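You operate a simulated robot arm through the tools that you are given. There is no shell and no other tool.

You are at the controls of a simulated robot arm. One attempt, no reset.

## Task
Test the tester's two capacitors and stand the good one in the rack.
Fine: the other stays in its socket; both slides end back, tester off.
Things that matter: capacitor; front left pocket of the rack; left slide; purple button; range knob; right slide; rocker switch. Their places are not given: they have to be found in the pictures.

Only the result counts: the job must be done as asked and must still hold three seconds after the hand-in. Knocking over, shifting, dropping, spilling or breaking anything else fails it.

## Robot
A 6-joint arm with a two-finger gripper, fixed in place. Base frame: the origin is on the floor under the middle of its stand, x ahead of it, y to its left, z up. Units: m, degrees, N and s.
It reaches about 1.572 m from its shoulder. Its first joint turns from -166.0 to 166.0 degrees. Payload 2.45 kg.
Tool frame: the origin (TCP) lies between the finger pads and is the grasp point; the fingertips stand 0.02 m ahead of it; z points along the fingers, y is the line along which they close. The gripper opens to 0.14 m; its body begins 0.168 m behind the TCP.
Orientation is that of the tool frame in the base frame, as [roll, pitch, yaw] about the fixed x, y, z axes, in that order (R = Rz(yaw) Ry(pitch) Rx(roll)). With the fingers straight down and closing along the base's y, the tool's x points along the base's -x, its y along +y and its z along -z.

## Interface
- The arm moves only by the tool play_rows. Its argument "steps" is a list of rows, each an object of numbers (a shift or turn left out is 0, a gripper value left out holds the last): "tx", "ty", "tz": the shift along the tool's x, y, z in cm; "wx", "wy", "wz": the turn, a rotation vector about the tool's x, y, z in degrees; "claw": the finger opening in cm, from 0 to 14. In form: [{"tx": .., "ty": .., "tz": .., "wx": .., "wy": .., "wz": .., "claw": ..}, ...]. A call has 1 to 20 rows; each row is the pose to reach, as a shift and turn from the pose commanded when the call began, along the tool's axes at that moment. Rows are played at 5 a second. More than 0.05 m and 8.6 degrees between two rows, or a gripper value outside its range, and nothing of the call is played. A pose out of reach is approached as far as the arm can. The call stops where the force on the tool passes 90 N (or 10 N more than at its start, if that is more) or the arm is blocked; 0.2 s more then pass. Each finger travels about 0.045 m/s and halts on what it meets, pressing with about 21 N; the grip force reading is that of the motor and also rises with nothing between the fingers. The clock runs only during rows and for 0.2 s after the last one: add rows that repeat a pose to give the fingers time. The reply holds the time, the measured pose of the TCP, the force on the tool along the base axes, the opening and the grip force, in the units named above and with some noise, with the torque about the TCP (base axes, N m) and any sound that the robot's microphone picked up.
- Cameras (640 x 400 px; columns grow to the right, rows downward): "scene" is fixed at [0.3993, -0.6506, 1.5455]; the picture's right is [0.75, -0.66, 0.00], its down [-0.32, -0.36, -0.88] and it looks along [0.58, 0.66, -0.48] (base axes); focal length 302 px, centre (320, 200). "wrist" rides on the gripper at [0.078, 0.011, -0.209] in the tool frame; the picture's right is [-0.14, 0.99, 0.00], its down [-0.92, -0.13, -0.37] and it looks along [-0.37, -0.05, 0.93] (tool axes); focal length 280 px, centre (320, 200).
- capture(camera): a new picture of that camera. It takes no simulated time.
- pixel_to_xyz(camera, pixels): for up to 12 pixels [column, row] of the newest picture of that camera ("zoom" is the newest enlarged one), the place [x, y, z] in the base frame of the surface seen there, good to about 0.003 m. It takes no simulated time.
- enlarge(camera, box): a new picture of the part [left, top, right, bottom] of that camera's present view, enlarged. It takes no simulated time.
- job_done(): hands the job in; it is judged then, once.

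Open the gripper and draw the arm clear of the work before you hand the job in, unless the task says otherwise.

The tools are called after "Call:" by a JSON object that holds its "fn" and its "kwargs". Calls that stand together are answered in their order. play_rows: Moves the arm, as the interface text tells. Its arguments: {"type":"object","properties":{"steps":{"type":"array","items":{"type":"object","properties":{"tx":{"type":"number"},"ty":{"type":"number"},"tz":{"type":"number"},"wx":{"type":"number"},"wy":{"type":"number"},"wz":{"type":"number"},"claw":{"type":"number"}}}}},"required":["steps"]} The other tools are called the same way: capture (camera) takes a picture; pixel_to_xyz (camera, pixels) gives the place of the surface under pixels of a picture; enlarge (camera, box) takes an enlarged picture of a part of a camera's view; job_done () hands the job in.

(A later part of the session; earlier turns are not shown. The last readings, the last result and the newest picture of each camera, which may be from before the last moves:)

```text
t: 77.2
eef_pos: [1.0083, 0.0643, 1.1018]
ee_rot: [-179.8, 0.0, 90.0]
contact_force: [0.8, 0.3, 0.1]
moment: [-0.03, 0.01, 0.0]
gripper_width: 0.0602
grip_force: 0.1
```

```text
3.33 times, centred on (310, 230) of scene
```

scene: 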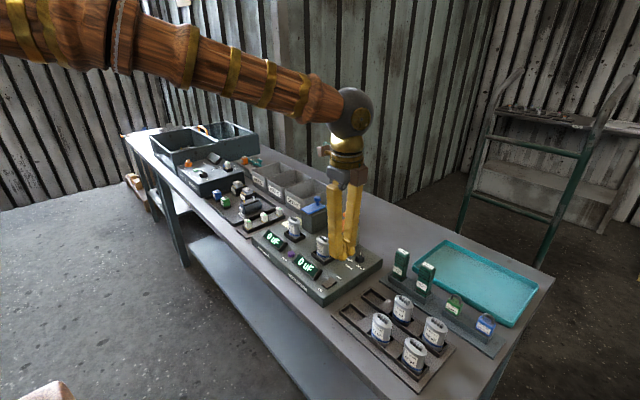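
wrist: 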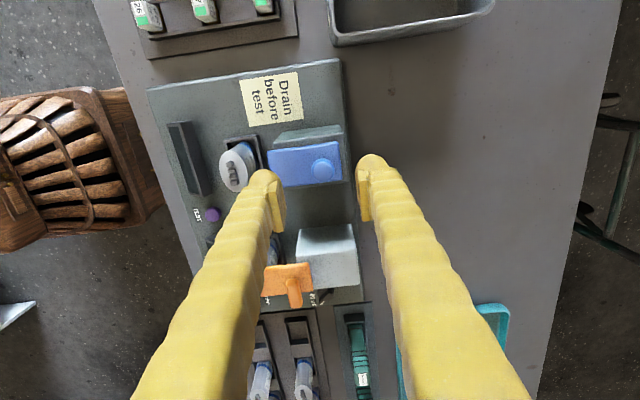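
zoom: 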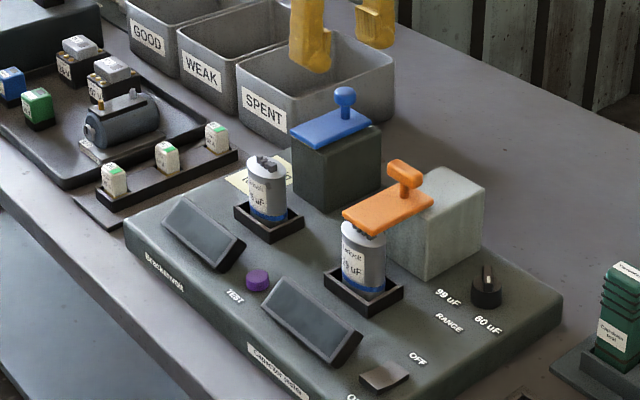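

The right slide stays forward over its capacitor. Now I descend around the blue ball and close on it.

Call:
{"fn": "play_rows", "kwargs": {"steps": [{"tz": 2.5, "tx": 0.1, "ty": 0.2}, {"tz": 5, "tx": 0.1, "ty": 0.2}, {"tz": 6.8, "tx": 0.1, "ty": 0.2}, {"tz": 6.8, "tx": 0.1, "ty": 0.2, "claw": 4}, {"tz": 6.8, "tx": 0.1, "ty": 0.2, "claw": 2}, {"tz": 6.8, "tx": 0.1, "ty": 0.2, "claw": 1.5}, {"tz": 6.8, "tx": 0.1, "ty": 0.2, "claw": 1.5}, {"tz": 6.8, "tx": 0.1, "ty": 0.2, "claw": 1.5}]}}

Call:
{"fn": "enlarge", "kwargs": {"camera": "scene", "box": [280, 170, 360, 230]}}

```text
t: 79.0
eef_pos: [1.012, 0.0658, 1.0331]
ee_rot: [-179.7, 0.0, 90.1]
contact_force: [1.0, 1.7, -20.0]
moment: [0.0, -0.09, 0.02]
gripper_width: 0.02
grip_force: 44.6
```

```text
6.67 times, centred on (320, 200) of scene
```

zoom: 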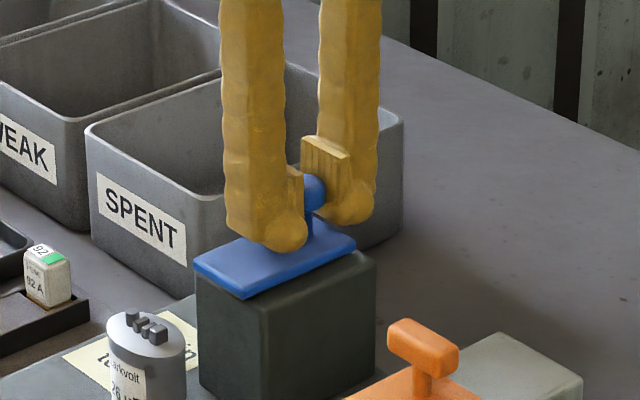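

The blue ball is gripped. I pull the left slide forward 5.6 cm, easing z by 1 mm.

Call:
{"fn": "play_rows", "kwargs": {"steps": [{"ty": -0.3, "tz": 0.1}, {"ty": -0.7, "tz": 0.1}, {"ty": -1.1, "tz": 0.1}, {"ty": -1.5, "tz": 0.1}, {"ty": -1.9, "tz": 0.1}, {"ty": -2.3, "tz": 0.1}, {"ty": -2.7, "tz": 0.1}, {"ty": -3.1, "tz": 0.1}, {"ty": -3.5, "tz": 0.1}, {"ty": -3.9, "tz": 0.1}, {"ty": -4.3, "tz": 0.1}, {"ty": -4.7, "tz": 0.1}, {"ty": -5.1, "tz": 0.1}, {"ty": -5.4, "tz": 0.1}, {"ty": -5.6, "tz": 0.1}]}}

```text
t: 82.2
eef_pos: [0.9556, 0.0674, 1.0316]
ee_rot: [-179.8, 0.0, 90.0]
contact_force: [7.5, -36.6, -56.7]
moment: [-0.17, -0.11, 0.01]
gripper_width: 0.0195
grip_force: 45.1
```

Slide forward at x≈0.956 with side forces built up; I ease y by −2 mm and z by 2 mm, then go to the stop.

Call:
{"fn": "play_rows", "kwargs": {"steps": [{"tx": -0.1, "tz": 0.1}, {"tx": -0.2, "tz": 0.2}, {"tx": -0.2, "tz": 0.2, "ty": -0.2}, {"tx": -0.2, "tz": 0.2, "ty": -0.4}, {"tx": -0.2, "tz": 0.2, "ty": -0.6}, {"tx": -0.2, "tz": 0.2, "ty": -0.7}]}}

Call:
{"fn": "enlarge", "kwargs": {"camera": "scene", "box": [260, 180, 340, 240]}}

```text
t: 83.3
eef_pos: [0.9567, 0.0656, 1.0315]
ee_rot: [179.5, 0.0, 90.0]
contact_force: [27.2, 1.4, -14.9]
moment: [-0.09, 0.11, -0.03]
gripper_width: 0.0196
grip_force: 45.0
stopped in row 5: the force on the tool passed its limit at 100 N (the readings are from after the stop); the commanded pose is now the measured one
```

```text
6.67 times, centred on (300, 210) of scene
```

zoom: 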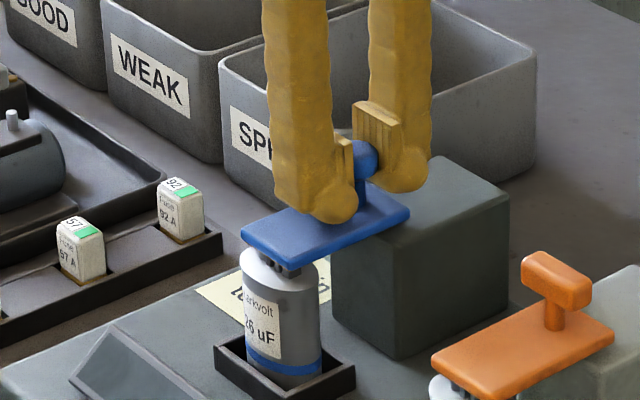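

Both slides are now fully forward over their terminals with the tester off. I release, lift to z≈1.12 and head to the rocker's ON end with fingers closing.

Call:
{"fn": "play_rows", "kwargs": {"steps": [{"ty": 0.2}, {"ty": 0.2, "claw": 4}, {"ty": 0.2, "claw": 6}, {"ty": 0.2, "claw": 6}, {"ty": 0.2, "tz": -4}, {"ty": 0.2, "tz": -8.5}, {"ty": -3, "tz": -8.5, "tx": -3.5, "claw": 4}, {"ty": -6, "tz": -8.5, "tx": -7, "claw": 2}, {"ty": -9, "tz": -8.5, "tx": -10.5, "claw": 0}, {"ty": -12, "tz": -8.5, "tx": -14}, {"ty": -14.8, "tz": -8.5, "tx": -17.5}, {"ty": -14.8, "tz": -8.5, "tx": -21}, {"ty": -14.8, "tz": -8.5, "tx": -24.7}, {"ty": -14.8, "tz": -8.5, "tx": -24.7}]}}

Call:
{"fn": "capture", "kwargs": {"camera": "scene"}}

Call:
{"fn": "enlarge", "kwargs": {"camera": "scene", "box": [230, 190, 390, 310]}}

```text
t: 86.3
eef_pos: [0.8065, -0.1814, 1.1173]
ee_rot: [179.6, -0.1, 90.0]
contact_force: [-0.6, 1.3, -0.9]
moment: [0.0, 0.0, 0.01]
gripper_width: 0.0001
grip_force: 20.8
```

```text
taken
```

scene: 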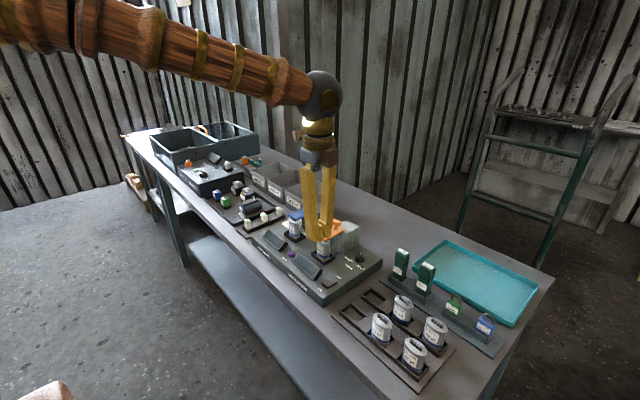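

```text
3.33 times, centred on (310, 250) of scene
```

zoom: 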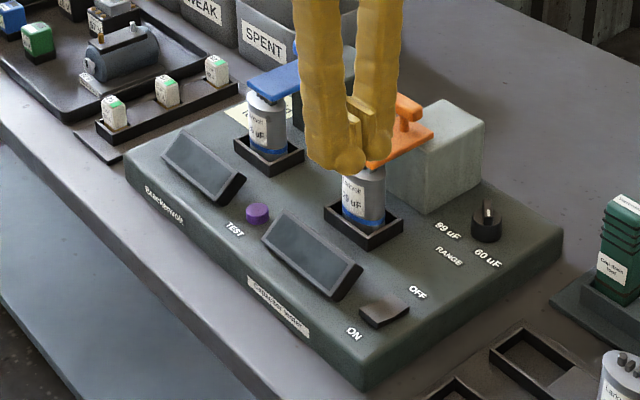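

Both slides forward, displays dark. I descend on the rocker's front (ON) end and press it.

Call:
{"fn": "play_rows", "kwargs": {"steps": [{"tz": 4, "ty": 0.2}, {"tz": 8, "ty": 0.2}, {"tz": 12, "ty": 0.2}, {"tz": 15.2, "ty": 0.2}, {"tz": 15.8, "ty": 0.2}, {"tz": 16.3, "ty": 0.2}, {"tz": 16.7, "ty": 0.2}, {"tz": 17.0, "ty": 0.2}, {"tz": 17.2, "ty": 0.2}]}}

Call:
{"fn": "enlarge", "kwargs": {"camera": "scene", "box": [250, 225, 370, 300]}}

```text
t: 88.3
eef_pos: [0.8088, -0.1821, 0.9452]
ee_rot: [179.6, -0.1, 90.1]
contact_force: [2.1, -4.1, 19.3]
moment: [-0.21, -0.27, -0.04]
gripper_width: 0.0
grip_force: 20.9
```

```text
5.33 times, centred on (310, 262) of scene
```

zoom: 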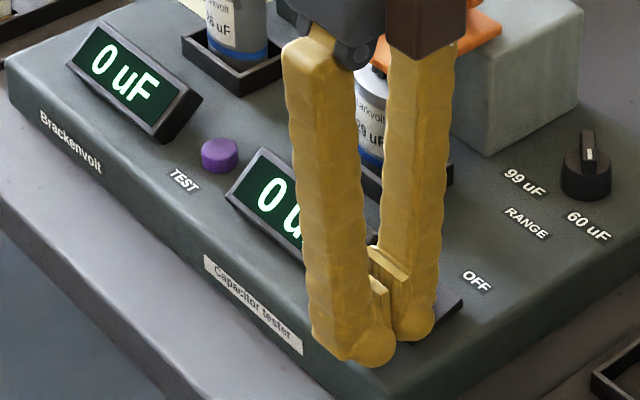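

The tester is on again (0 uF on both displays). With both slides forward I go back to the TEST button.

Call:
{"fn": "play_rows", "kwargs": {"steps": [{"tz": -2}, {"tz": -6}, {"tz": -10}, {"tz": -12, "tx": 4, "ty": 0.4}, {"tz": -12, "tx": 8, "ty": 0.8}, {"tz": -12, "tx": 12, "ty": 1.2}, {"tz": -12, "tx": 16, "ty": 1.2}, {"tz": -12, "tx": 17.6, "ty": 1.2}, {"tz": -8, "tx": 17.6, "ty": 1.2}, {"tz": -4, "tx": 17.6, "ty": 1.2}, {"tz": -1.3, "tx": 17.6, "ty": 1.2}, {"tz": -1.3, "tx": 17.6, "ty": 1.2}]}}

Call:
{"fn": "enlarge", "kwargs": {"camera": "scene", "box": [255, 220, 345, 285]}}

```text
t: 90.9
eef_pos: [0.8217, -0.0068, 0.9569]
ee_rot: [179.6, -0.1, 90.0]
contact_force: [0.4, -0.1, -0.1]
moment: [0.02, -0.01, -0.01]
gripper_width: 0.0
grip_force: 20.6
```

```text
6.15 times, centred on (300, 252) of scene
```

zoom: 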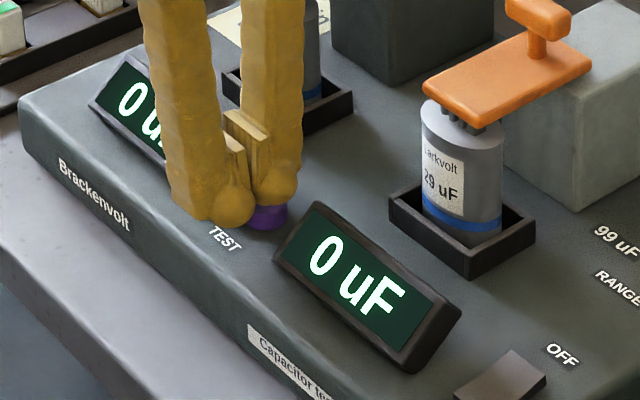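

Above the button with both slides forward. I press until the click and look at the displays.

Call:
{"fn": "play_rows", "kwargs": {"steps": [{"tz": 0.5}, {"tz": 0.9}, {"tz": 1.2}, {"tz": 1.35}, {"tz": 1.4}, {"tz": 1.4}, {"tz": 1.4}]}}

Call:
{"fn": "enlarge", "kwargs": {"camera": "scene", "box": [255, 220, 345, 285]}}

Call:
{"fn": "capture", "kwargs": {"camera": "wrist"}}

```text
t: 92.5
eef_pos: [0.8217, -0.0062, 0.9439]
ee_rot: [179.6, -0.2, 90.1]
contact_force: [2.8, -4.1, 13.9]
moment: [-0.11, -0.2, -0.02]
gripper_width: 0.0001
grip_force: 21.1
heard: click
```

```text
6.15 times, centred on (300, 252) of scene
```

zoom: 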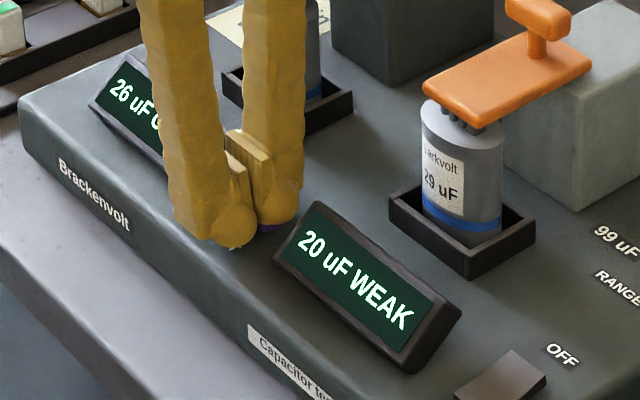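

```text
taken
```

wrist: 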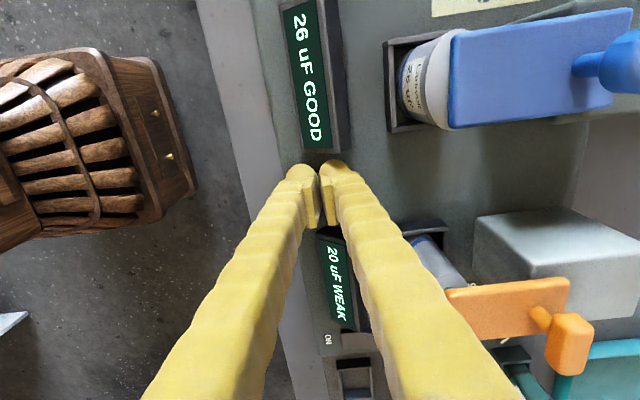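

Readings: left 26 uF GOOD, right 20 uF WEAK. So the left capacitor goes to the rack. I release the button, and go to the rocker's OFF end.

Call:
{"fn": "play_rows", "kwargs": {"steps": [{"tz": -1}, {"tz": -5}, {"tz": -9}, {"tz": -13}, {"tz": -13, "tx": -4, "ty": 1.2}, {"tz": -13, "tx": -8, "ty": 2.4}, {"tz": -13, "tx": -12, "ty": 3.6}, {"tz": -13, "tx": -16, "ty": 4.6}, {"tz": -13, "tx": -17.5, "ty": 5.1}, {"tz": -9, "tx": -17.5, "ty": 5.1}, {"tz": -5, "tx": -17.5, "ty": 5.1}, {"tz": -2, "tx": -17.5, "ty": 5.1}, {"tz": -2, "tx": -17.5, "ty": 5.1}]}}

Call:
{"fn": "enlarge", "kwargs": {"camera": "scene", "box": [240, 220, 370, 300]}}

```text
t: 95.3
eef_pos: [0.8711, -0.1801, 0.964]
ee_rot: [179.7, -0.1, 90.1]
contact_force: [0.4, 0.5, 0.0]
moment: [0.01, 0.02, 0.03]
gripper_width: 0.0
grip_force: 20.9
```

```text
4.92 times, centred on (305, 260) of scene
```

zoom: 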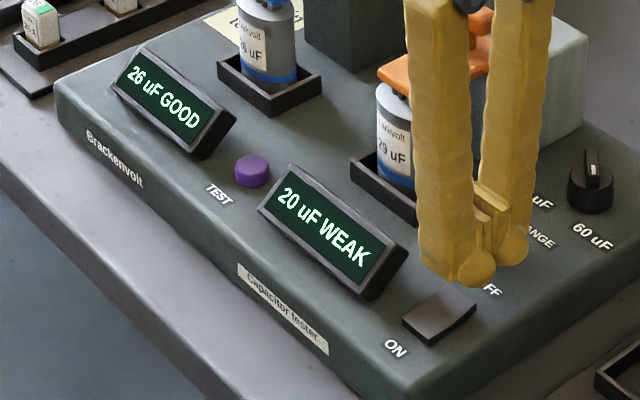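

Displays confirm 26 uF GOOD / 20 uF WEAK. I press the OFF end of the rocker now.

Call:
{"fn": "play_rows", "kwargs": {"steps": [{"ty": 0.1, "tz": 0.5}, {"ty": 0.1, "tz": 1.0}, {"ty": 0.1, "tz": 1.4}, {"ty": 0.1, "tz": 1.7}, {"ty": 0.1, "tz": 1.9}]}}

Call:
{"fn": "enlarge", "kwargs": {"camera": "scene", "box": [240, 220, 370, 300]}}

```text
t: 96.5
eef_pos: [0.8721, -0.179, 0.9461]
ee_rot: [179.7, -0.1, 90.0]
contact_force: [-1.3, 0.5, 0.4]
moment: [0.01, -0.01, -0.03]
gripper_width: 0.0
grip_force: 21.0
```

```text
4.92 times, centred on (305, 260) of scene
```

zoom: 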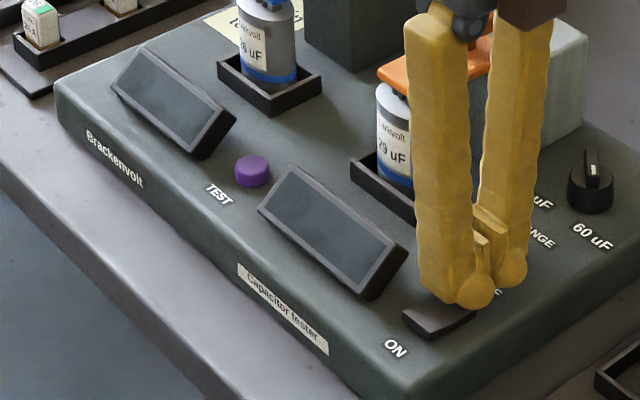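

Tester off again (dark). I rise and move over the forward orange T-bar (x≈0.951, y≈−0.083), opening to 6 cm.

Call:
{"fn": "play_rows", "kwargs": {"steps": [{"tz": -3}, {"tz": -7}, {"tz": -11}, {"tz": -15.5}, {"tz": -16, "tx": 3, "ty": 2.5, "claw": 3}, {"tz": -16, "tx": 6, "ty": 5, "claw": 6}, {"tz": -16, "tx": 9.0, "ty": 7.5}, {"tz": -16, "tx": 9.6, "ty": 7.8}, {"tz": -16, "tx": 9.6, "ty": 7.8}]}}

Call:
{"fn": "capture", "kwargs": {"camera": "wrist"}}

Call:
{"fn": "pixel_to_xyz", "kwargs": {"camera": "wrist", "pixels": [[320, 180], [325, 170], [325, 185], [318, 175], [330, 175]]}}

```text
t: 98.5
eef_pos: [0.9484, -0.084, 1.1047]
ee_rot: [179.6, -0.1, 90.0]
contact_force: [0.4, 0.1, 0.5]
moment: [0.01, 0.03, -0.03]
gripper_width: 0.0602
grip_force: 0.1
```

```text
taken
```

wrist: 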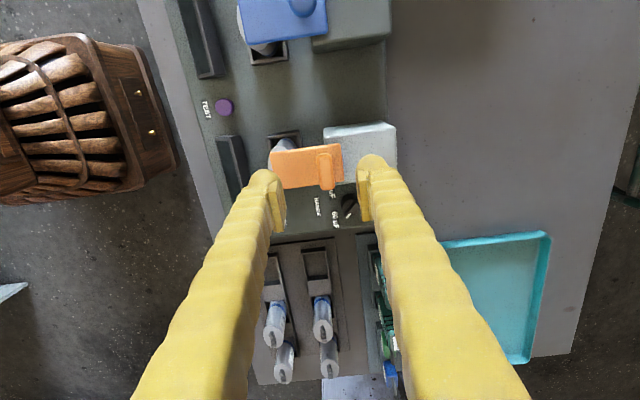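

```text
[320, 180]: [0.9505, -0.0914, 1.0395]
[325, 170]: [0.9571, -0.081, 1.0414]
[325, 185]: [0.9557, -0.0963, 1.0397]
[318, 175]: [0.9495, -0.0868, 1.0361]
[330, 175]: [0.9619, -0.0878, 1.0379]
```

The bar is at x≈0.955, about 0.6 cm ahead of the TCP. I shift, descend around it and close.

Call:
{"fn": "play_rows", "kwargs": {"steps": [{"tz": 2.5, "ty": 0.5}, {"tz": 5, "ty": 0.5}, {"tz": 7.1, "ty": 0.5}, {"tz": 7.1, "ty": 0.5, "claw": 4}, {"tz": 7.1, "ty": 0.5, "claw": 2}, {"tz": 7.1, "ty": 0.5, "claw": 1}, {"tz": 7.1, "ty": 0.5, "claw": 1}, {"tz": 7.1, "ty": 0.5, "claw": 1}]}}

Call:
{"fn": "enlarge", "kwargs": {"camera": "scene", "box": [290, 190, 380, 260]}}

```text
t: 100.3
eef_pos: [0.9543, -0.0852, 1.0338]
ee_rot: [179.5, 0.0, 90.0]
contact_force: [10.9, -0.1, -2.2]
moment: [-0.01, -0.04, -0.02]
gripper_width: 0.0177
grip_force: 5.7
```

```text
5.71 times, centred on (335, 225) of scene
```

zoom: 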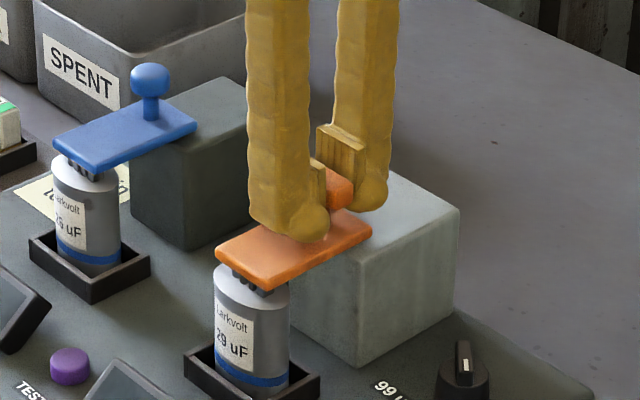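

The bar is caught. I push the right slide back (+x) 5.6 cm.

Call:
{"fn": "play_rows", "kwargs": {"steps": [{"ty": 0.3}, {"ty": 0.7}, {"ty": 1.1}, {"ty": 1.5}, {"ty": 1.9}, {"ty": 2.3}, {"ty": 2.7}, {"ty": 3.1}, {"ty": 3.5}, {"ty": 3.9}, {"ty": 4.3}, {"ty": 4.7}, {"ty": 5.1}, {"ty": 5.4}, {"ty": 5.6}]}}

Call:
{"fn": "enlarge", "kwargs": {"camera": "scene", "box": [310, 190, 380, 240]}}

```text
t: 103.5
eef_pos: [1.0116, -0.0826, 1.0351]
ee_rot: [179.6, -0.1, 90.1]
contact_force: [-2.3, -13.9, -19.3]
moment: [-0.18, 0.05, -0.06]
gripper_width: 0.0147
grip_force: 41.4
```

```text
8.00 times, centred on (345, 215) of scene
```

zoom: 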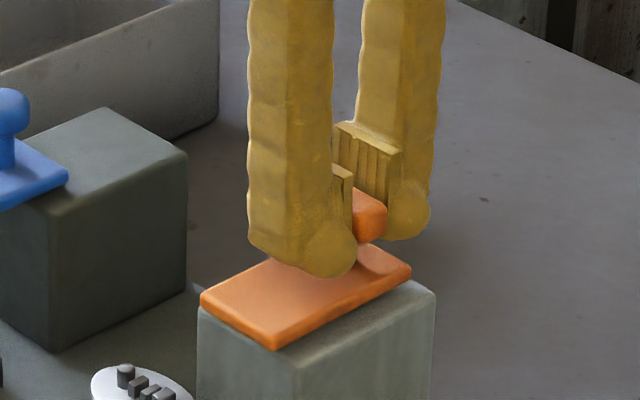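

The slab is practically at its start place. I nudge it to the rear stop, then release and lift.

Call:
{"fn": "play_rows", "kwargs": {"steps": [{"ty": 0.15, "tz": 0.1}, {"ty": 0.3, "tz": 0.1}]}}

```text
t: 104.1
eef_pos: [1.0131, -0.0832, 1.0354]
ee_rot: [179.9, -0.2, 90.1]
contact_force: [-61.1, 3.3, -0.1]
moment: [-0.18, 0.65, -0.05]
gripper_width: 0.015
grip_force: 41.0
```

At the rear stop. I relax, open, lift, and go over the forward blue ball (x≈0.951, y≈0.066).

Call:
{"fn": "play_rows", "kwargs": {"steps": [{"ty": -0.25}, {"ty": -0.25, "claw": 4}, {"ty": -0.25, "claw": 6}, {"ty": -0.25, "claw": 6}, {"ty": -0.25, "tz": -3.5}, {"ty": -0.25, "tz": -7}, {"ty": -2.5, "tz": -7, "tx": 4}, {"ty": -4.5, "tz": -7, "tx": 8}, {"ty": -6, "tz": -7, "tx": 12}, {"ty": -6, "tz": -7, "tx": 15}, {"ty": -6, "tz": -7, "tx": 15}]}}

Call:
{"fn": "capture", "kwargs": {"camera": "wrist"}}

Call:
{"fn": "enlarge", "kwargs": {"camera": "scene", "box": [230, 170, 390, 290]}}

```text
t: 106.5
eef_pos: [0.9558, 0.0626, 1.1034]
ee_rot: [179.7, 0.1, 90.0]
contact_force: [0.5, -0.3, 0.1]
moment: [0.02, 0.0, 0.0]
gripper_width: 0.0601
grip_force: 0.0
```

```text
taken
```

wrist: 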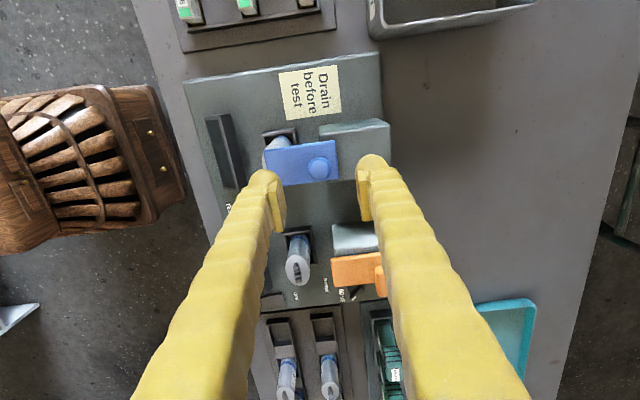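

```text
3.33 times, centred on (310, 230) of scene
```

zoom: 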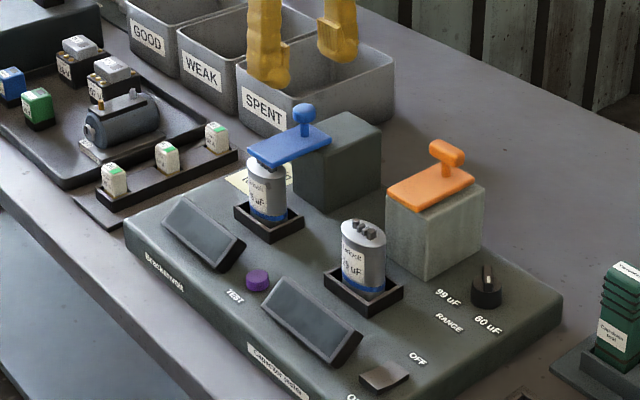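

The right slide is back. The blue ball is centred between the fingers (319,167); I descend and close on it.

Call:
{"fn": "play_rows", "kwargs": {"steps": [{"tz": 2.5, "tx": 0.2}, {"tz": 5, "tx": 0.2}, {"tz": 6.9, "tx": 0.2}, {"tz": 6.9, "tx": 0.2, "claw": 4}, {"tz": 6.9, "tx": 0.2, "claw": 2}, {"tz": 6.9, "tx": 0.2, "claw": 1.5}, {"tz": 6.9, "tx": 0.2, "claw": 1.5}, {"tz": 6.9, "tx": 0.2, "claw": 1.5}]}}

Call:
{"fn": "enlarge", "kwargs": {"camera": "scene", "box": [260, 170, 350, 240]}}

```text
t: 108.3
eef_pos: [0.9574, 0.0648, 1.033]
ee_rot: [179.7, -0.1, 89.9]
contact_force: [-0.5, 1.1, -30.0]
moment: [0.04, 0.02, 0.0]
gripper_width: 0.0197
grip_force: 45.1
```

```text
5.71 times, centred on (305, 205) of scene
```

zoom: 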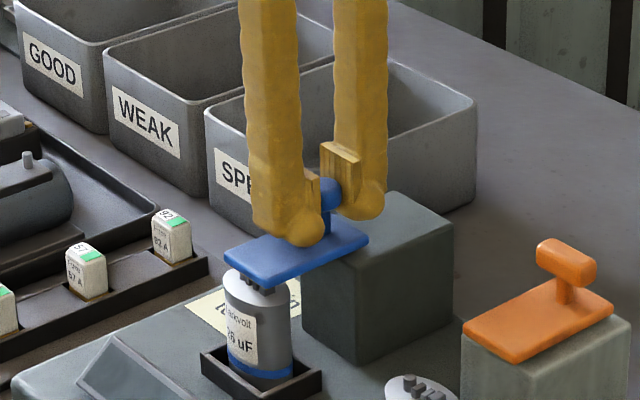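

Gripped. I push the left slide back (+x) 5.4 cm, easing z 2 mm downward.

Call:
{"fn": "play_rows", "kwargs": {"steps": [{"ty": 0.3, "tz": 0.15}, {"ty": 0.7, "tz": 0.2}, {"ty": 1.1, "tz": 0.2}, {"ty": 1.5, "tz": 0.2}, {"ty": 1.9, "tz": 0.2}, {"ty": 2.3, "tz": 0.2}, {"ty": 2.7, "tz": 0.2}, {"ty": 3.1, "tz": 0.2}, {"ty": 3.5, "tz": 0.2}, {"ty": 3.9, "tz": 0.2}, {"ty": 4.3, "tz": 0.2}, {"ty": 4.7, "tz": 0.2}, {"ty": 5.0, "tz": 0.2}, {"ty": 5.2, "tz": 0.2}, {"ty": 5.4, "tz": 0.2}]}}

Call:
{"fn": "enlarge", "kwargs": {"camera": "scene", "box": [280, 170, 360, 230]}}

```text
t: 111.5
eef_pos: [1.0085, 0.0671, 1.0311]
ee_rot: [179.7, -0.1, 90.0]
contact_force: [1.0, -37.1, -40.7]
moment: [-0.11, 0.1, 0.06]
gripper_width: 0.0195
grip_force: 44.5
```

```text
6.67 times, centred on (320, 200) of scene
```

zoom: 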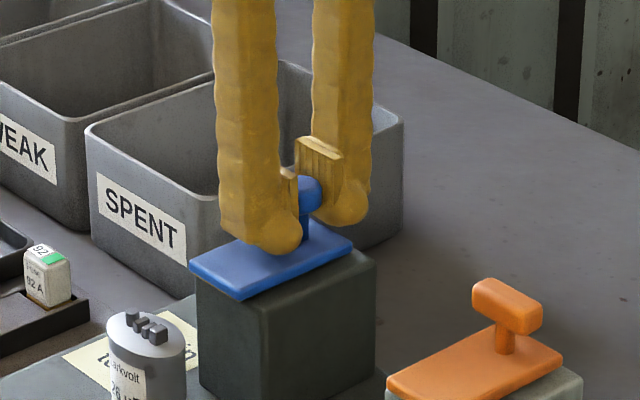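

About 4 mm short of the start place ((189,263) vs (195,262)). I ease y/z and push the last bit to the stop.

Call:
{"fn": "play_rows", "kwargs": {"steps": [{"tx": -0.1, "tz": 0.1}, {"tx": -0.2, "tz": 0.2}, {"tx": -0.2, "tz": 0.2, "ty": 0.15}, {"tx": -0.2, "tz": 0.2, "ty": 0.3}, {"tx": -0.2, "tz": 0.2, "ty": 0.4}]}}

Call:
{"fn": "enlarge", "kwargs": {"camera": "scene", "box": [280, 170, 360, 230]}}

```text
t: 112.7
eef_pos: [1.0112, 0.0688, 1.0308]
ee_rot: [179.6, -0.2, 90.0]
contact_force: [-10.1, 24.5, -0.5]
moment: [0.18, 0.14, -0.07]
gripper_width: 0.0197
grip_force: 44.6
```

```text
6.67 times, centred on (320, 200) of scene
```

zoom: 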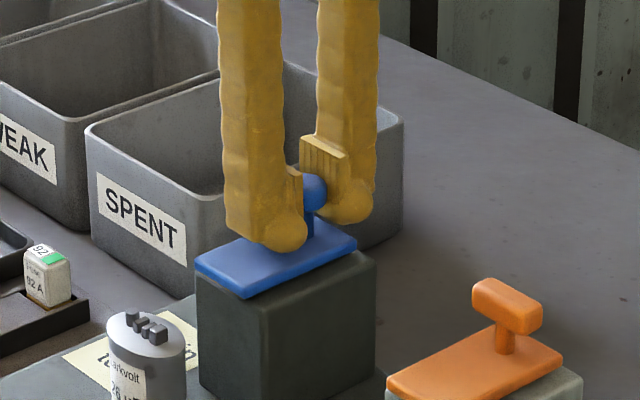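

The slab matches its start place; one last 2 mm nudge confirms the stop before releasing.

Call:
{"fn": "play_rows", "kwargs": {"steps": [{"tx": 0.1, "ty": 0.1}, {"tx": 0.1, "ty": 0.2}]}}

```text
t: 113.3
eef_pos: [1.0118, 0.0673, 1.0301]
ee_rot: [179.8, -0.1, 89.9]
contact_force: [-51.1, 26.9, 1.3]
moment: [0.13, 0.22, -0.24]
gripper_width: 0.0195
grip_force: 44.7
```

At the stop. I relax, open and lift clear, then turn the gripper back to its first orientation for gripping the capacitor along y.

Call:
{"fn": "play_rows", "kwargs": {"steps": [{"ty": -0.25}, {"ty": -0.25, "claw": 4}, {"ty": -0.25, "claw": 7}, {"ty": -0.25, "claw": 7}, {"ty": -0.25, "tz": -4}, {"ty": -0.25, "tz": -8}, {"ty": -0.25, "tz": -12}, {"ty": -0.25, "tz": -15}, {"ty": -0.25, "tz": -15}]}}

Call:
{"fn": "play_rows", "kwargs": {"steps": [{"wz": -8.2}, {"wz": -16.4}, {"wz": -24.6}, {"wz": -32.8}, {"wz": -41}, {"wz": -49.2}, {"wz": -57.4}, {"wz": -65.6}, {"wz": -73.8}, {"wz": -82}, {"wz": -90}, {"wz": -90}]}}

Call:
{"fn": "enlarge", "kwargs": {"camera": "scene", "box": [230, 170, 390, 290]}}

```text
t: 115.3
eef_pos: [1.0116, 0.0642, 1.1832]
ee_rot: [179.8, -0.1, 90.1]
contact_force: [-0.6, -0.4, -0.5]
moment: [0.04, 0.01, 0.0]
gripper_width: 0.0698
grip_force: 0.0
```

```text
t: 117.9
eef_pos: [1.0119, 0.0659, 1.1826]
ee_rot: [179.9, 0.4, -179.9]
contact_force: [-0.6, 0.6, 0.5]
moment: [0.02, 0.02, -0.05]
gripper_width: 0.07
grip_force: 0.0
```

```text
3.33 times, centred on (310, 230) of scene
```

zoom: 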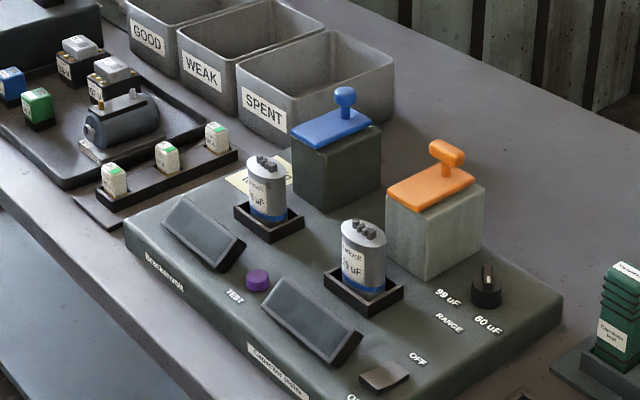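

Slides back, tester off. Now I measure the rack: its front-left pocket and the neighbours, in the scene view.

Call:
{"fn": "enlarge", "kwargs": {"camera": "scene", "box": [330, 280, 458, 360]}}

Call:
{"fn": "pixel_to_xyz", "kwargs": {"camera": "zoom", "pixels": [[100, 118], [48, 158], [142, 222], [195, 185], [110, 170], [175, 215], [255, 185], [245, 255], [205, 45], [150, 88], [365, 90], [420, 310]]}}

```text
5.00 times, centred on (394, 320) of scene
```

zoom: 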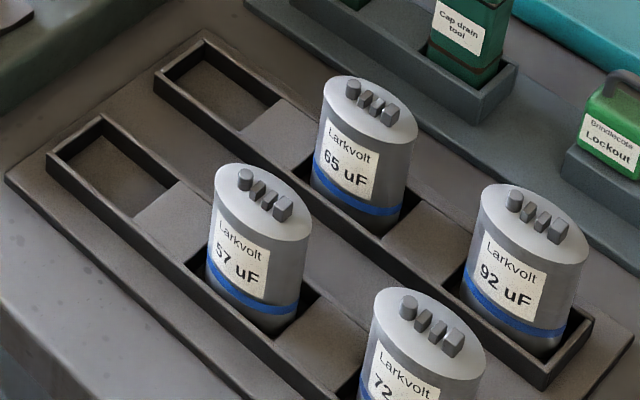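

```text
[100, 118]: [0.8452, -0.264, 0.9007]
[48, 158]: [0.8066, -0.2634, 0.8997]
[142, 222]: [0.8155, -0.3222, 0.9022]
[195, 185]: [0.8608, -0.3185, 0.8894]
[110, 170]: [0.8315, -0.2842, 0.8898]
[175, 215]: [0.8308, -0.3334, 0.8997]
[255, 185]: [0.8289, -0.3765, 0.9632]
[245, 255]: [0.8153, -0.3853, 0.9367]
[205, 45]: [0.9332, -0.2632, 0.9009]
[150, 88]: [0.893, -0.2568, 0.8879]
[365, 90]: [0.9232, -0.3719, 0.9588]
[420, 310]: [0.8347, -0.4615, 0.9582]
```

Pocket P1 centre looks to be near (0.826, −0.294), floor z≈0.89, neighbour 57 uF at y≈−0.378. I move above the rack to measure gaps accurately, since finger room between the capacitors is tight.

Call:
{"fn": "play_rows", "kwargs": {"steps": [{"ty": -4, "tx": 0.7, "tz": 0.3}, {"ty": -8, "tx": 1.4, "tz": 0.6}, {"ty": -12, "tx": 2.1, "tz": 0.9}, {"ty": -16, "tx": 2.8, "tz": 1.2}, {"ty": -20, "tx": 3.6, "tz": 1.5}, {"ty": -24, "tx": 4.3, "tz": 1.8}, {"ty": -28, "tx": 5.0, "tz": 2.1}, {"ty": -32, "tx": 5.7, "tz": 2.4}, {"ty": -36, "tx": 6.4, "tz": 2.7}, {"ty": -39.5, "tx": 7.2, "tz": 3.0, "wy": 0.3}, {"ty": -39.5, "tx": 7.2, "tz": 3.0, "wy": 0.3}]}}

Call:
{"fn": "capture", "kwargs": {"camera": "wrist"}}

```text
t: 120.3
eef_pos: [0.9411, -0.3336, 1.1522]
ee_rot: [179.9, 0.1, -179.9]
contact_force: [-0.3, 0.8, 0.1]
moment: [0.04, 0.0, -0.04]
gripper_width: 0.07
grip_force: 0.2
```

```text
taken
```

wrist: 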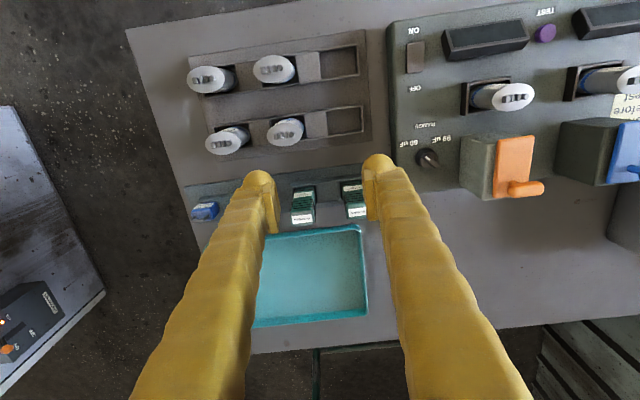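

The rack shows clearly at wrist (190–370, 30–160). I enlarge it and take depth points of pocket edges and neighbours.

Call:
{"fn": "enlarge", "kwargs": {"camera": "wrist", "box": [180, 20, 390, 160]}}

Call:
{"fn": "pixel_to_xyz", "kwargs": {"camera": "wrist", "pixels": [[338, 62], [320, 65], [357, 59], [357, 45], [357, 74], [322, 50], [319, 79], [310, 66], [293, 69], [254, 70], [274, 67], [274, 57]]}}

Call:
{"fn": "pixel_to_xyz", "kwargs": {"camera": "wrist", "pixels": [[320, 52], [323, 78], [359, 46], [361, 73], [340, 49], [342, 76], [299, 55], [300, 80], [229, 77], [188, 80], [304, 128], [265, 133]]}}

```text
2.86 times, centred on (285, 90) of wrist
```

zoom: 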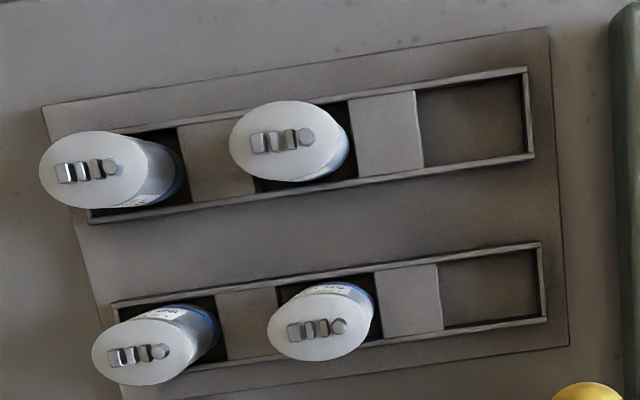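

```text
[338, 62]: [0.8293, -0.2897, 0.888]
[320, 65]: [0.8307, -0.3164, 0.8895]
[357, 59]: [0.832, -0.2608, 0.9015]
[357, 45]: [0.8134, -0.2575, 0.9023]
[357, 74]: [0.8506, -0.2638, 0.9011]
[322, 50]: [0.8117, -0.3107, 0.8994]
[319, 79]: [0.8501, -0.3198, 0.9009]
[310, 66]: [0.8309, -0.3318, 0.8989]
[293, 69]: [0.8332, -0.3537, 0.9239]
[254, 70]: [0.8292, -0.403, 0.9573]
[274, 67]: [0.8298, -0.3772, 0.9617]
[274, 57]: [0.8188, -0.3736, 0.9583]
```

```text
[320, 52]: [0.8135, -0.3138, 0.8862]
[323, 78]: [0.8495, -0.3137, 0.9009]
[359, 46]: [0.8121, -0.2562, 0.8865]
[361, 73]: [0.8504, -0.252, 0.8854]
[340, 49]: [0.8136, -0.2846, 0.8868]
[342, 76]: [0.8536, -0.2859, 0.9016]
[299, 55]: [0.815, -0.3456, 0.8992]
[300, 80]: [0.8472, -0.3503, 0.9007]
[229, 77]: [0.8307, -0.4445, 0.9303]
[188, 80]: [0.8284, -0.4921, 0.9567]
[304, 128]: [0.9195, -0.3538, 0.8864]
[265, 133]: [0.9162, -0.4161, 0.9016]
```

The pocket is about x 0.814–0.849, y −0.318…−0.2625 (centre ≈ (0.8315, −0.290)), with only ~3.7 cm to the neighbour, too tight for a finger if I grip along y. So I'll lift the capacitor with a y-grip, set it down on free bench, regrip it along x, then rack it. First I move over the left capacitor.

Call:
{"fn": "play_rows", "kwargs": {"steps": [{"ty": 4, "tx": 0.4, "tz": 0.3, "claw": 8}, {"ty": 8, "tx": 0.8, "tz": 0.6}, {"ty": 12, "tx": 1.2, "tz": 0.9}, {"ty": 16, "tx": 1.6, "tz": 1.2}, {"ty": 20, "tx": 2.0, "tz": 1.5}, {"ty": 24, "tx": 2.4, "tz": 1.8}, {"ty": 28, "tx": 2.8, "tz": 2.1}, {"ty": 32, "tx": 3.2, "tz": 2.5}, {"ty": 36, "tx": 3.6, "tz": 2.8}, {"ty": 40, "tx": 4.0, "tz": 3.2}, {"ty": 40, "tx": 4.0, "tz": 3.2}]}}

Call:
{"fn": "capture", "kwargs": {"camera": "wrist"}}

```text
t: 122.7
eef_pos: [0.8961, 0.0711, 1.1196]
ee_rot: [179.9, 0.0, -180.0]
contact_force: [0.6, 0.0, 0.7]
moment: [0.04, 0.02, 0.02]
gripper_width: 0.0799
grip_force: 0.0
```

```text
taken
```

wrist: 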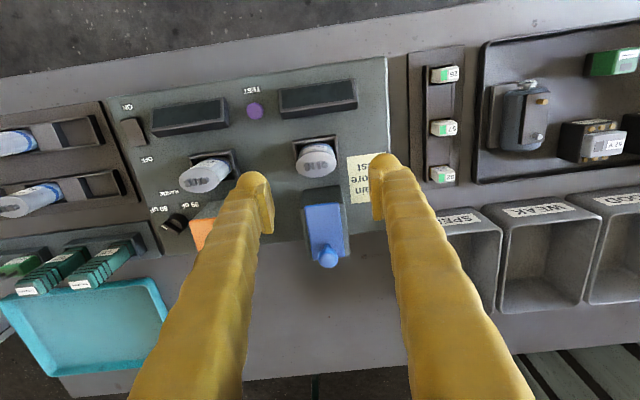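

The left capacitor is at wrist (317,158). I enlarge it and measure its edges and the socket rim.

Call:
{"fn": "enlarge", "kwargs": {"camera": "wrist", "box": [280, 125, 360, 185]}}

Call:
{"fn": "pixel_to_xyz", "kwargs": {"camera": "zoom", "pixels": [[300, 290], [140, 285], [155, 290], [450, 275], [440, 280], [300, 340], [300, 370], [300, 240], [120, 180], [435, 120], [110, 130], [300, 130]]}}

```text
6.67 times, centred on (320, 155) of wrist
```

zoom: 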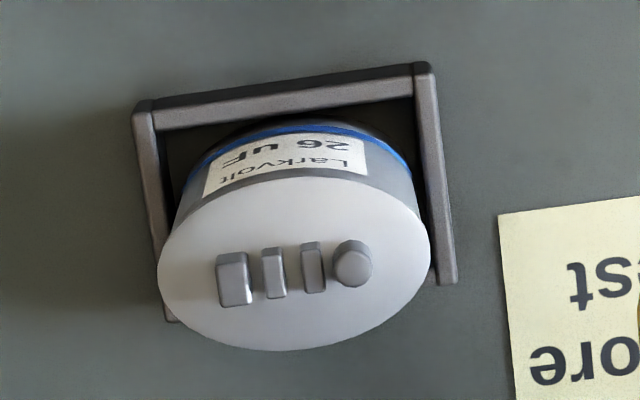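

```text
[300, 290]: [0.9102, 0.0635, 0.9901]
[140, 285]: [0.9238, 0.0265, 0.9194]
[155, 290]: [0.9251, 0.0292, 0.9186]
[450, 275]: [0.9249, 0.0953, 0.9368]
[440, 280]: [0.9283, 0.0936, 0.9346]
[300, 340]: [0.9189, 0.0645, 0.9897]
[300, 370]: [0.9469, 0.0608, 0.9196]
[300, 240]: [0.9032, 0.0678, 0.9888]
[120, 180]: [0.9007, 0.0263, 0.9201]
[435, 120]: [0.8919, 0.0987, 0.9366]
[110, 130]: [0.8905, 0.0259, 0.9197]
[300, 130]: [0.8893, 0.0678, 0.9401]
```

Tool-axis projection says the capacitor top centre lies about +7 mm x, −6.5 mm y from the TCP axis. I correct, set 7 cm opening and descend partway to check.

Call:
{"fn": "play_rows", "kwargs": {"steps": [{"tx": -0.7, "ty": -0.65, "claw": 7}, {"tx": -0.7, "ty": -0.65, "tz": 3}, {"tx": -0.7, "ty": -0.65, "tz": 6}, {"tx": -0.7, "ty": -0.65, "tz": 8.5}, {"tx": -0.7, "ty": -0.65, "tz": 8.5}]}}

Call:
{"fn": "capture", "kwargs": {"camera": "wrist"}}

Call:
{"fn": "enlarge", "kwargs": {"camera": "wrist", "box": [260, 110, 380, 210]}}

Call:
{"fn": "enlarge", "kwargs": {"camera": "scene", "box": [250, 180, 340, 250]}}

```text
t: 123.9
eef_pos: [0.9048, 0.0648, 1.0339]
ee_rot: [179.8, 0.1, 180.0]
contact_force: [0.0, -0.3, -0.5]
moment: [0.04, 0.0, 0.0]
gripper_width: 0.0699
grip_force: 0.1
```

```text
taken
```

wrist: 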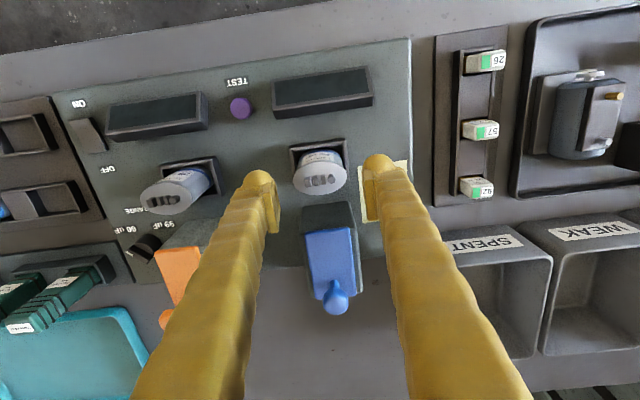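

```text
4.00 times, centred on (320, 160) of wrist
```

zoom: 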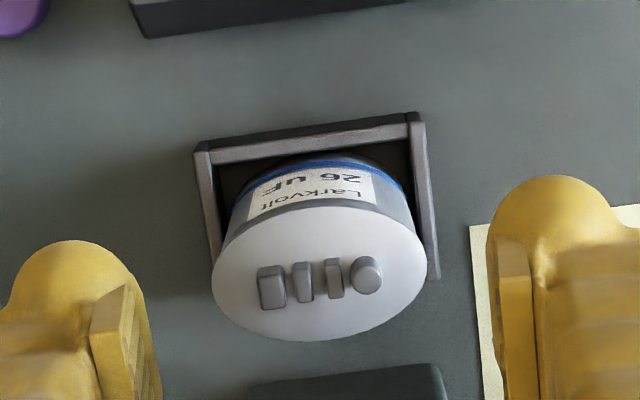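

```text
5.71 times, centred on (295, 215) of scene
```

zoom: 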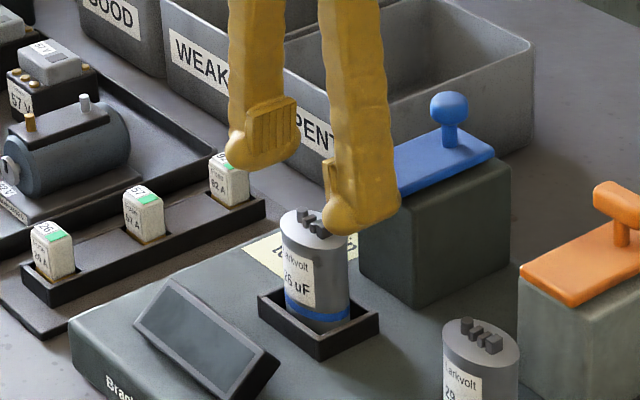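

The capacitor top (320,178) coincides with the projected tool axis. I descend 7 cm (tips ~6 mm above the socket rim) and check from the scene camera.

Call:
{"fn": "play_rows", "kwargs": {"steps": [{"tz": 2.5}, {"tz": 5}, {"tz": 7.0}, {"tz": 7.0}]}}

Call:
{"fn": "enlarge", "kwargs": {"camera": "scene", "box": [250, 190, 340, 260]}}

Call:
{"fn": "enlarge", "kwargs": {"camera": "wrist", "box": [240, 130, 400, 250]}}

```text
t: 124.9
eef_pos: [0.9066, 0.0664, 0.9607]
ee_rot: [180.0, 0.1, 179.9]
contact_force: [-0.4, 0.8, -0.8]
moment: [-0.02, 0.02, -0.02]
gripper_width: 0.07
grip_force: 0.1
```

```text
5.71 times, centred on (295, 225) of scene
```

zoom: 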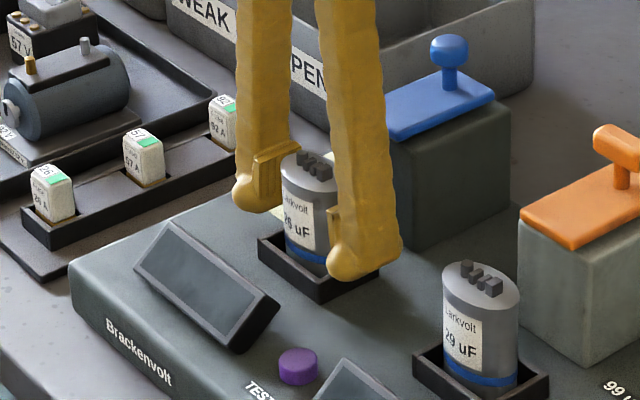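

```text
3.33 times, centred on (320, 190) of wrist
```

zoom: 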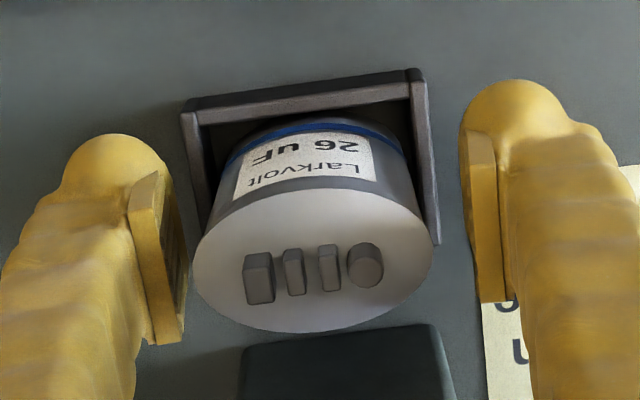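

The capacitor stands between the pads. I close the fingers on it and read the grip.

Call:
{"fn": "play_rows", "kwargs": {"steps": [{"claw": 6}, {"claw": 5.4}, {"claw": 5}, {"claw": 4.5}, {"claw": 4.5}, {"claw": 4.5}]}}

Call:
{"fn": "enlarge", "kwargs": {"camera": "scene", "box": [250, 190, 340, 260]}}

Call:
{"fn": "enlarge", "kwargs": {"camera": "wrist", "box": [240, 130, 400, 250]}}

```text
t: 126.3
eef_pos: [0.9065, 0.0675, 0.9603]
ee_rot: [179.8, 0.2, 180.0]
contact_force: [0.6, -2.6, 1.1]
moment: [-0.07, 0.06, 0.04]
gripper_width: 0.0498
grip_force: 20.7
```

```text
5.71 times, centred on (295, 225) of scene
```

zoom: 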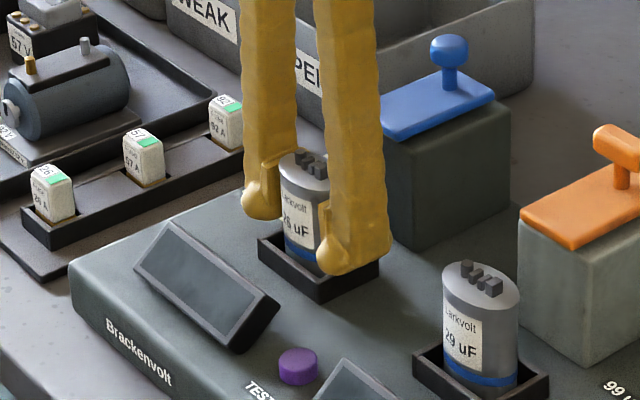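

```text
3.33 times, centred on (320, 190) of wrist
```

zoom: 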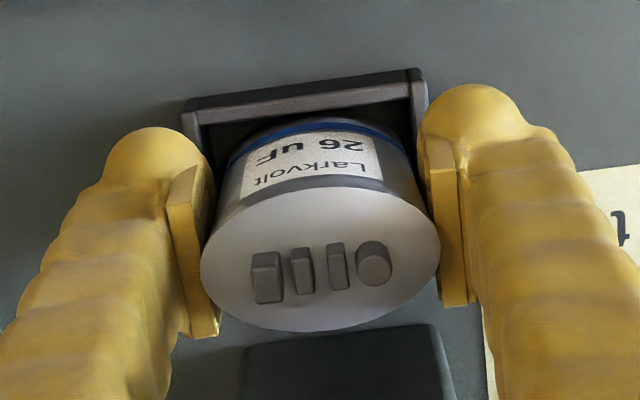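

Gripped at 4.98 cm with little side force. I lift straight up, slowly at first.

Call:
{"fn": "play_rows", "kwargs": {"steps": [{"tz": -0.5}, {"tz": -1.2}, {"tz": -2.2}, {"tz": -3.5}, {"tz": -5.5}, {"tz": -8}, {"tz": -8}]}}

Call:
{"fn": "enlarge", "kwargs": {"camera": "scene", "box": [250, 170, 340, 240]}}

Call:
{"fn": "enlarge", "kwargs": {"camera": "wrist", "box": [240, 130, 400, 250]}}

```text
t: 127.9
eef_pos: [0.9062, 0.0645, 1.0419]
ee_rot: [179.9, 0.0, 180.0]
contact_force: [-0.4, 0.3, -1.1]
moment: [-0.02, -0.01, -0.02]
gripper_width: 0.05
grip_force: 21.3
```

```text
5.71 times, centred on (295, 205) of scene
```

zoom: 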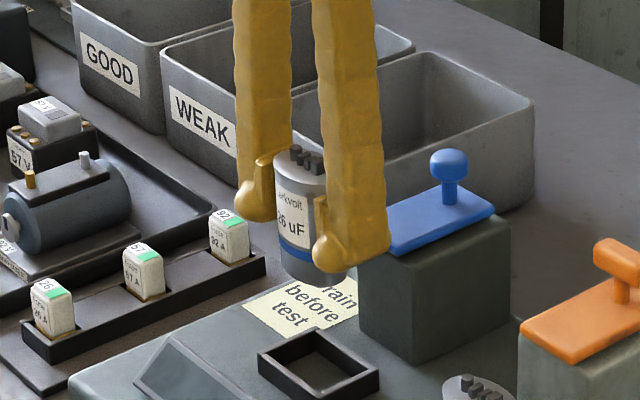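

```text
3.33 times, centred on (320, 190) of wrist
```

zoom: 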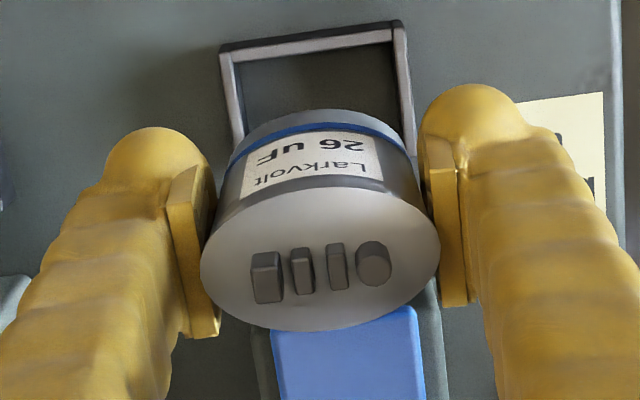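

The good capacitor (26 uF) is held upright. I raise it and carry it over to free bench behind the tester, around (1.15, −0.10).

Call:
{"fn": "play_rows", "kwargs": {"steps": [{"tz": -4}, {"tz": -8}, {"tz": -9.5, "tx": -3, "ty": -2}, {"tz": -9.5, "tx": -6.5, "ty": -4.4}, {"tz": -9.5, "tx": -10, "ty": -6.8}, {"tz": -9.5, "tx": -13.5, "ty": -9.2}, {"tz": -9.5, "tx": -17, "ty": -11.6}, {"tz": -9.5, "tx": -20.5, "ty": -14}, {"tz": -9.5, "tx": -24, "ty": -16.5}, {"tz": -9.5, "tx": -24, "ty": -16.5}]}}

Call:
{"fn": "capture", "kwargs": {"camera": "wrist"}}

Call:
{"fn": "capture", "kwargs": {"camera": "scene"}}

```text
t: 130.1
eef_pos: [1.145, -0.1028, 1.1368]
ee_rot: [179.9, -0.1, 180.0]
contact_force: [0.3, -0.7, -0.9]
moment: [-0.01, 0.02, -0.02]
gripper_width: 0.0498
grip_force: 21.1
```

```text
taken
```

wrist: 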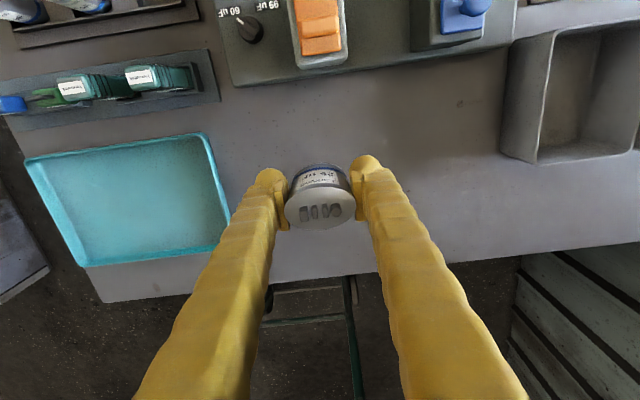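

```text
taken
```

scene: 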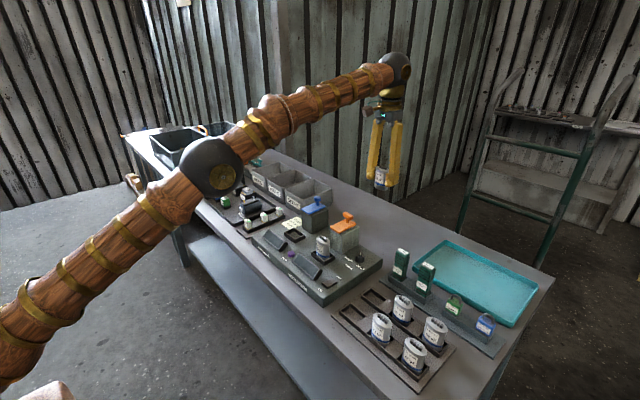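

The landing spot projects to wrist (320,140), plain bench. I verify the depth there and around.

Call:
{"fn": "pixel_to_xyz", "kwargs": {"camera": "wrist", "pixels": [[320, 140], [280, 145], [360, 140], [320, 110], [240, 150], [400, 140], [320, 90], [320, 255], [250, 200], [400, 200]]}}

```text
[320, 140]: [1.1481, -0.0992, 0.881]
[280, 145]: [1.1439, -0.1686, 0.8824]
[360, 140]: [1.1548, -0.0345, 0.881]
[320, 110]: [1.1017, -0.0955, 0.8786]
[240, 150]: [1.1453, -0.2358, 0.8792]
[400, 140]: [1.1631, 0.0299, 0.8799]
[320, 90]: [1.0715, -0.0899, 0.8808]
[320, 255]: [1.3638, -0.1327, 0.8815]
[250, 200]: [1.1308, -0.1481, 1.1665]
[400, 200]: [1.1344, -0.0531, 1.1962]
```

Bench is free and flat there (z≈0.880). I lower to about 1 cm above the surface.

Call:
{"fn": "play_rows", "kwargs": {"steps": [{"tz": 4}, {"tz": 8}, {"tz": 12}, {"tz": 16}, {"tz": 18.5}, {"tz": 20}, {"tz": 20}]}}

Call:
{"fn": "enlarge", "kwargs": {"camera": "scene", "box": [330, 180, 430, 260]}}

```text
t: 131.7
eef_pos: [1.1446, -0.1004, 0.9384]
ee_rot: [-180.0, 0.1, 180.0]
contact_force: [0.0, -0.2, -1.3]
moment: [0.0, 0.0, 0.0]
gripper_width: 0.0498
grip_force: 20.9
```

```text
5.00 times, centred on (380, 220) of scene
```

zoom: 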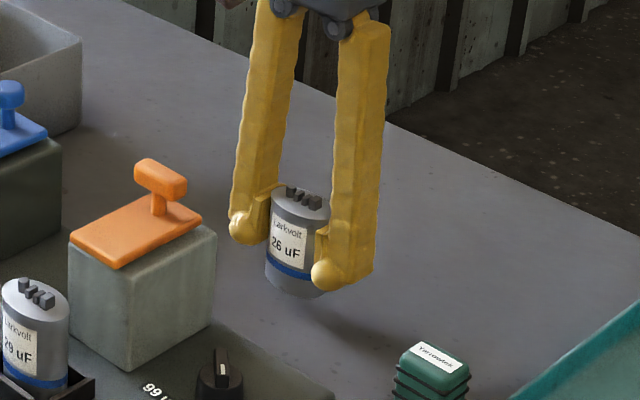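

Just above the bench. I lower in 2–3 mm steps until the force shows touch-down.

Call:
{"fn": "play_rows", "kwargs": {"steps": [{"tz": 0.4}, {"tz": 0.8}, {"tz": 1.1}, {"tz": 1.3}]}}

```text
t: 132.7
eef_pos: [1.1466, -0.0998, 0.9248]
ee_rot: [180.0, 0.0, -180.0]
contact_force: [-0.1, 1.4, -1.1]
moment: [0.02, -0.02, 0.04]
gripper_width: 0.05
grip_force: 20.6
```

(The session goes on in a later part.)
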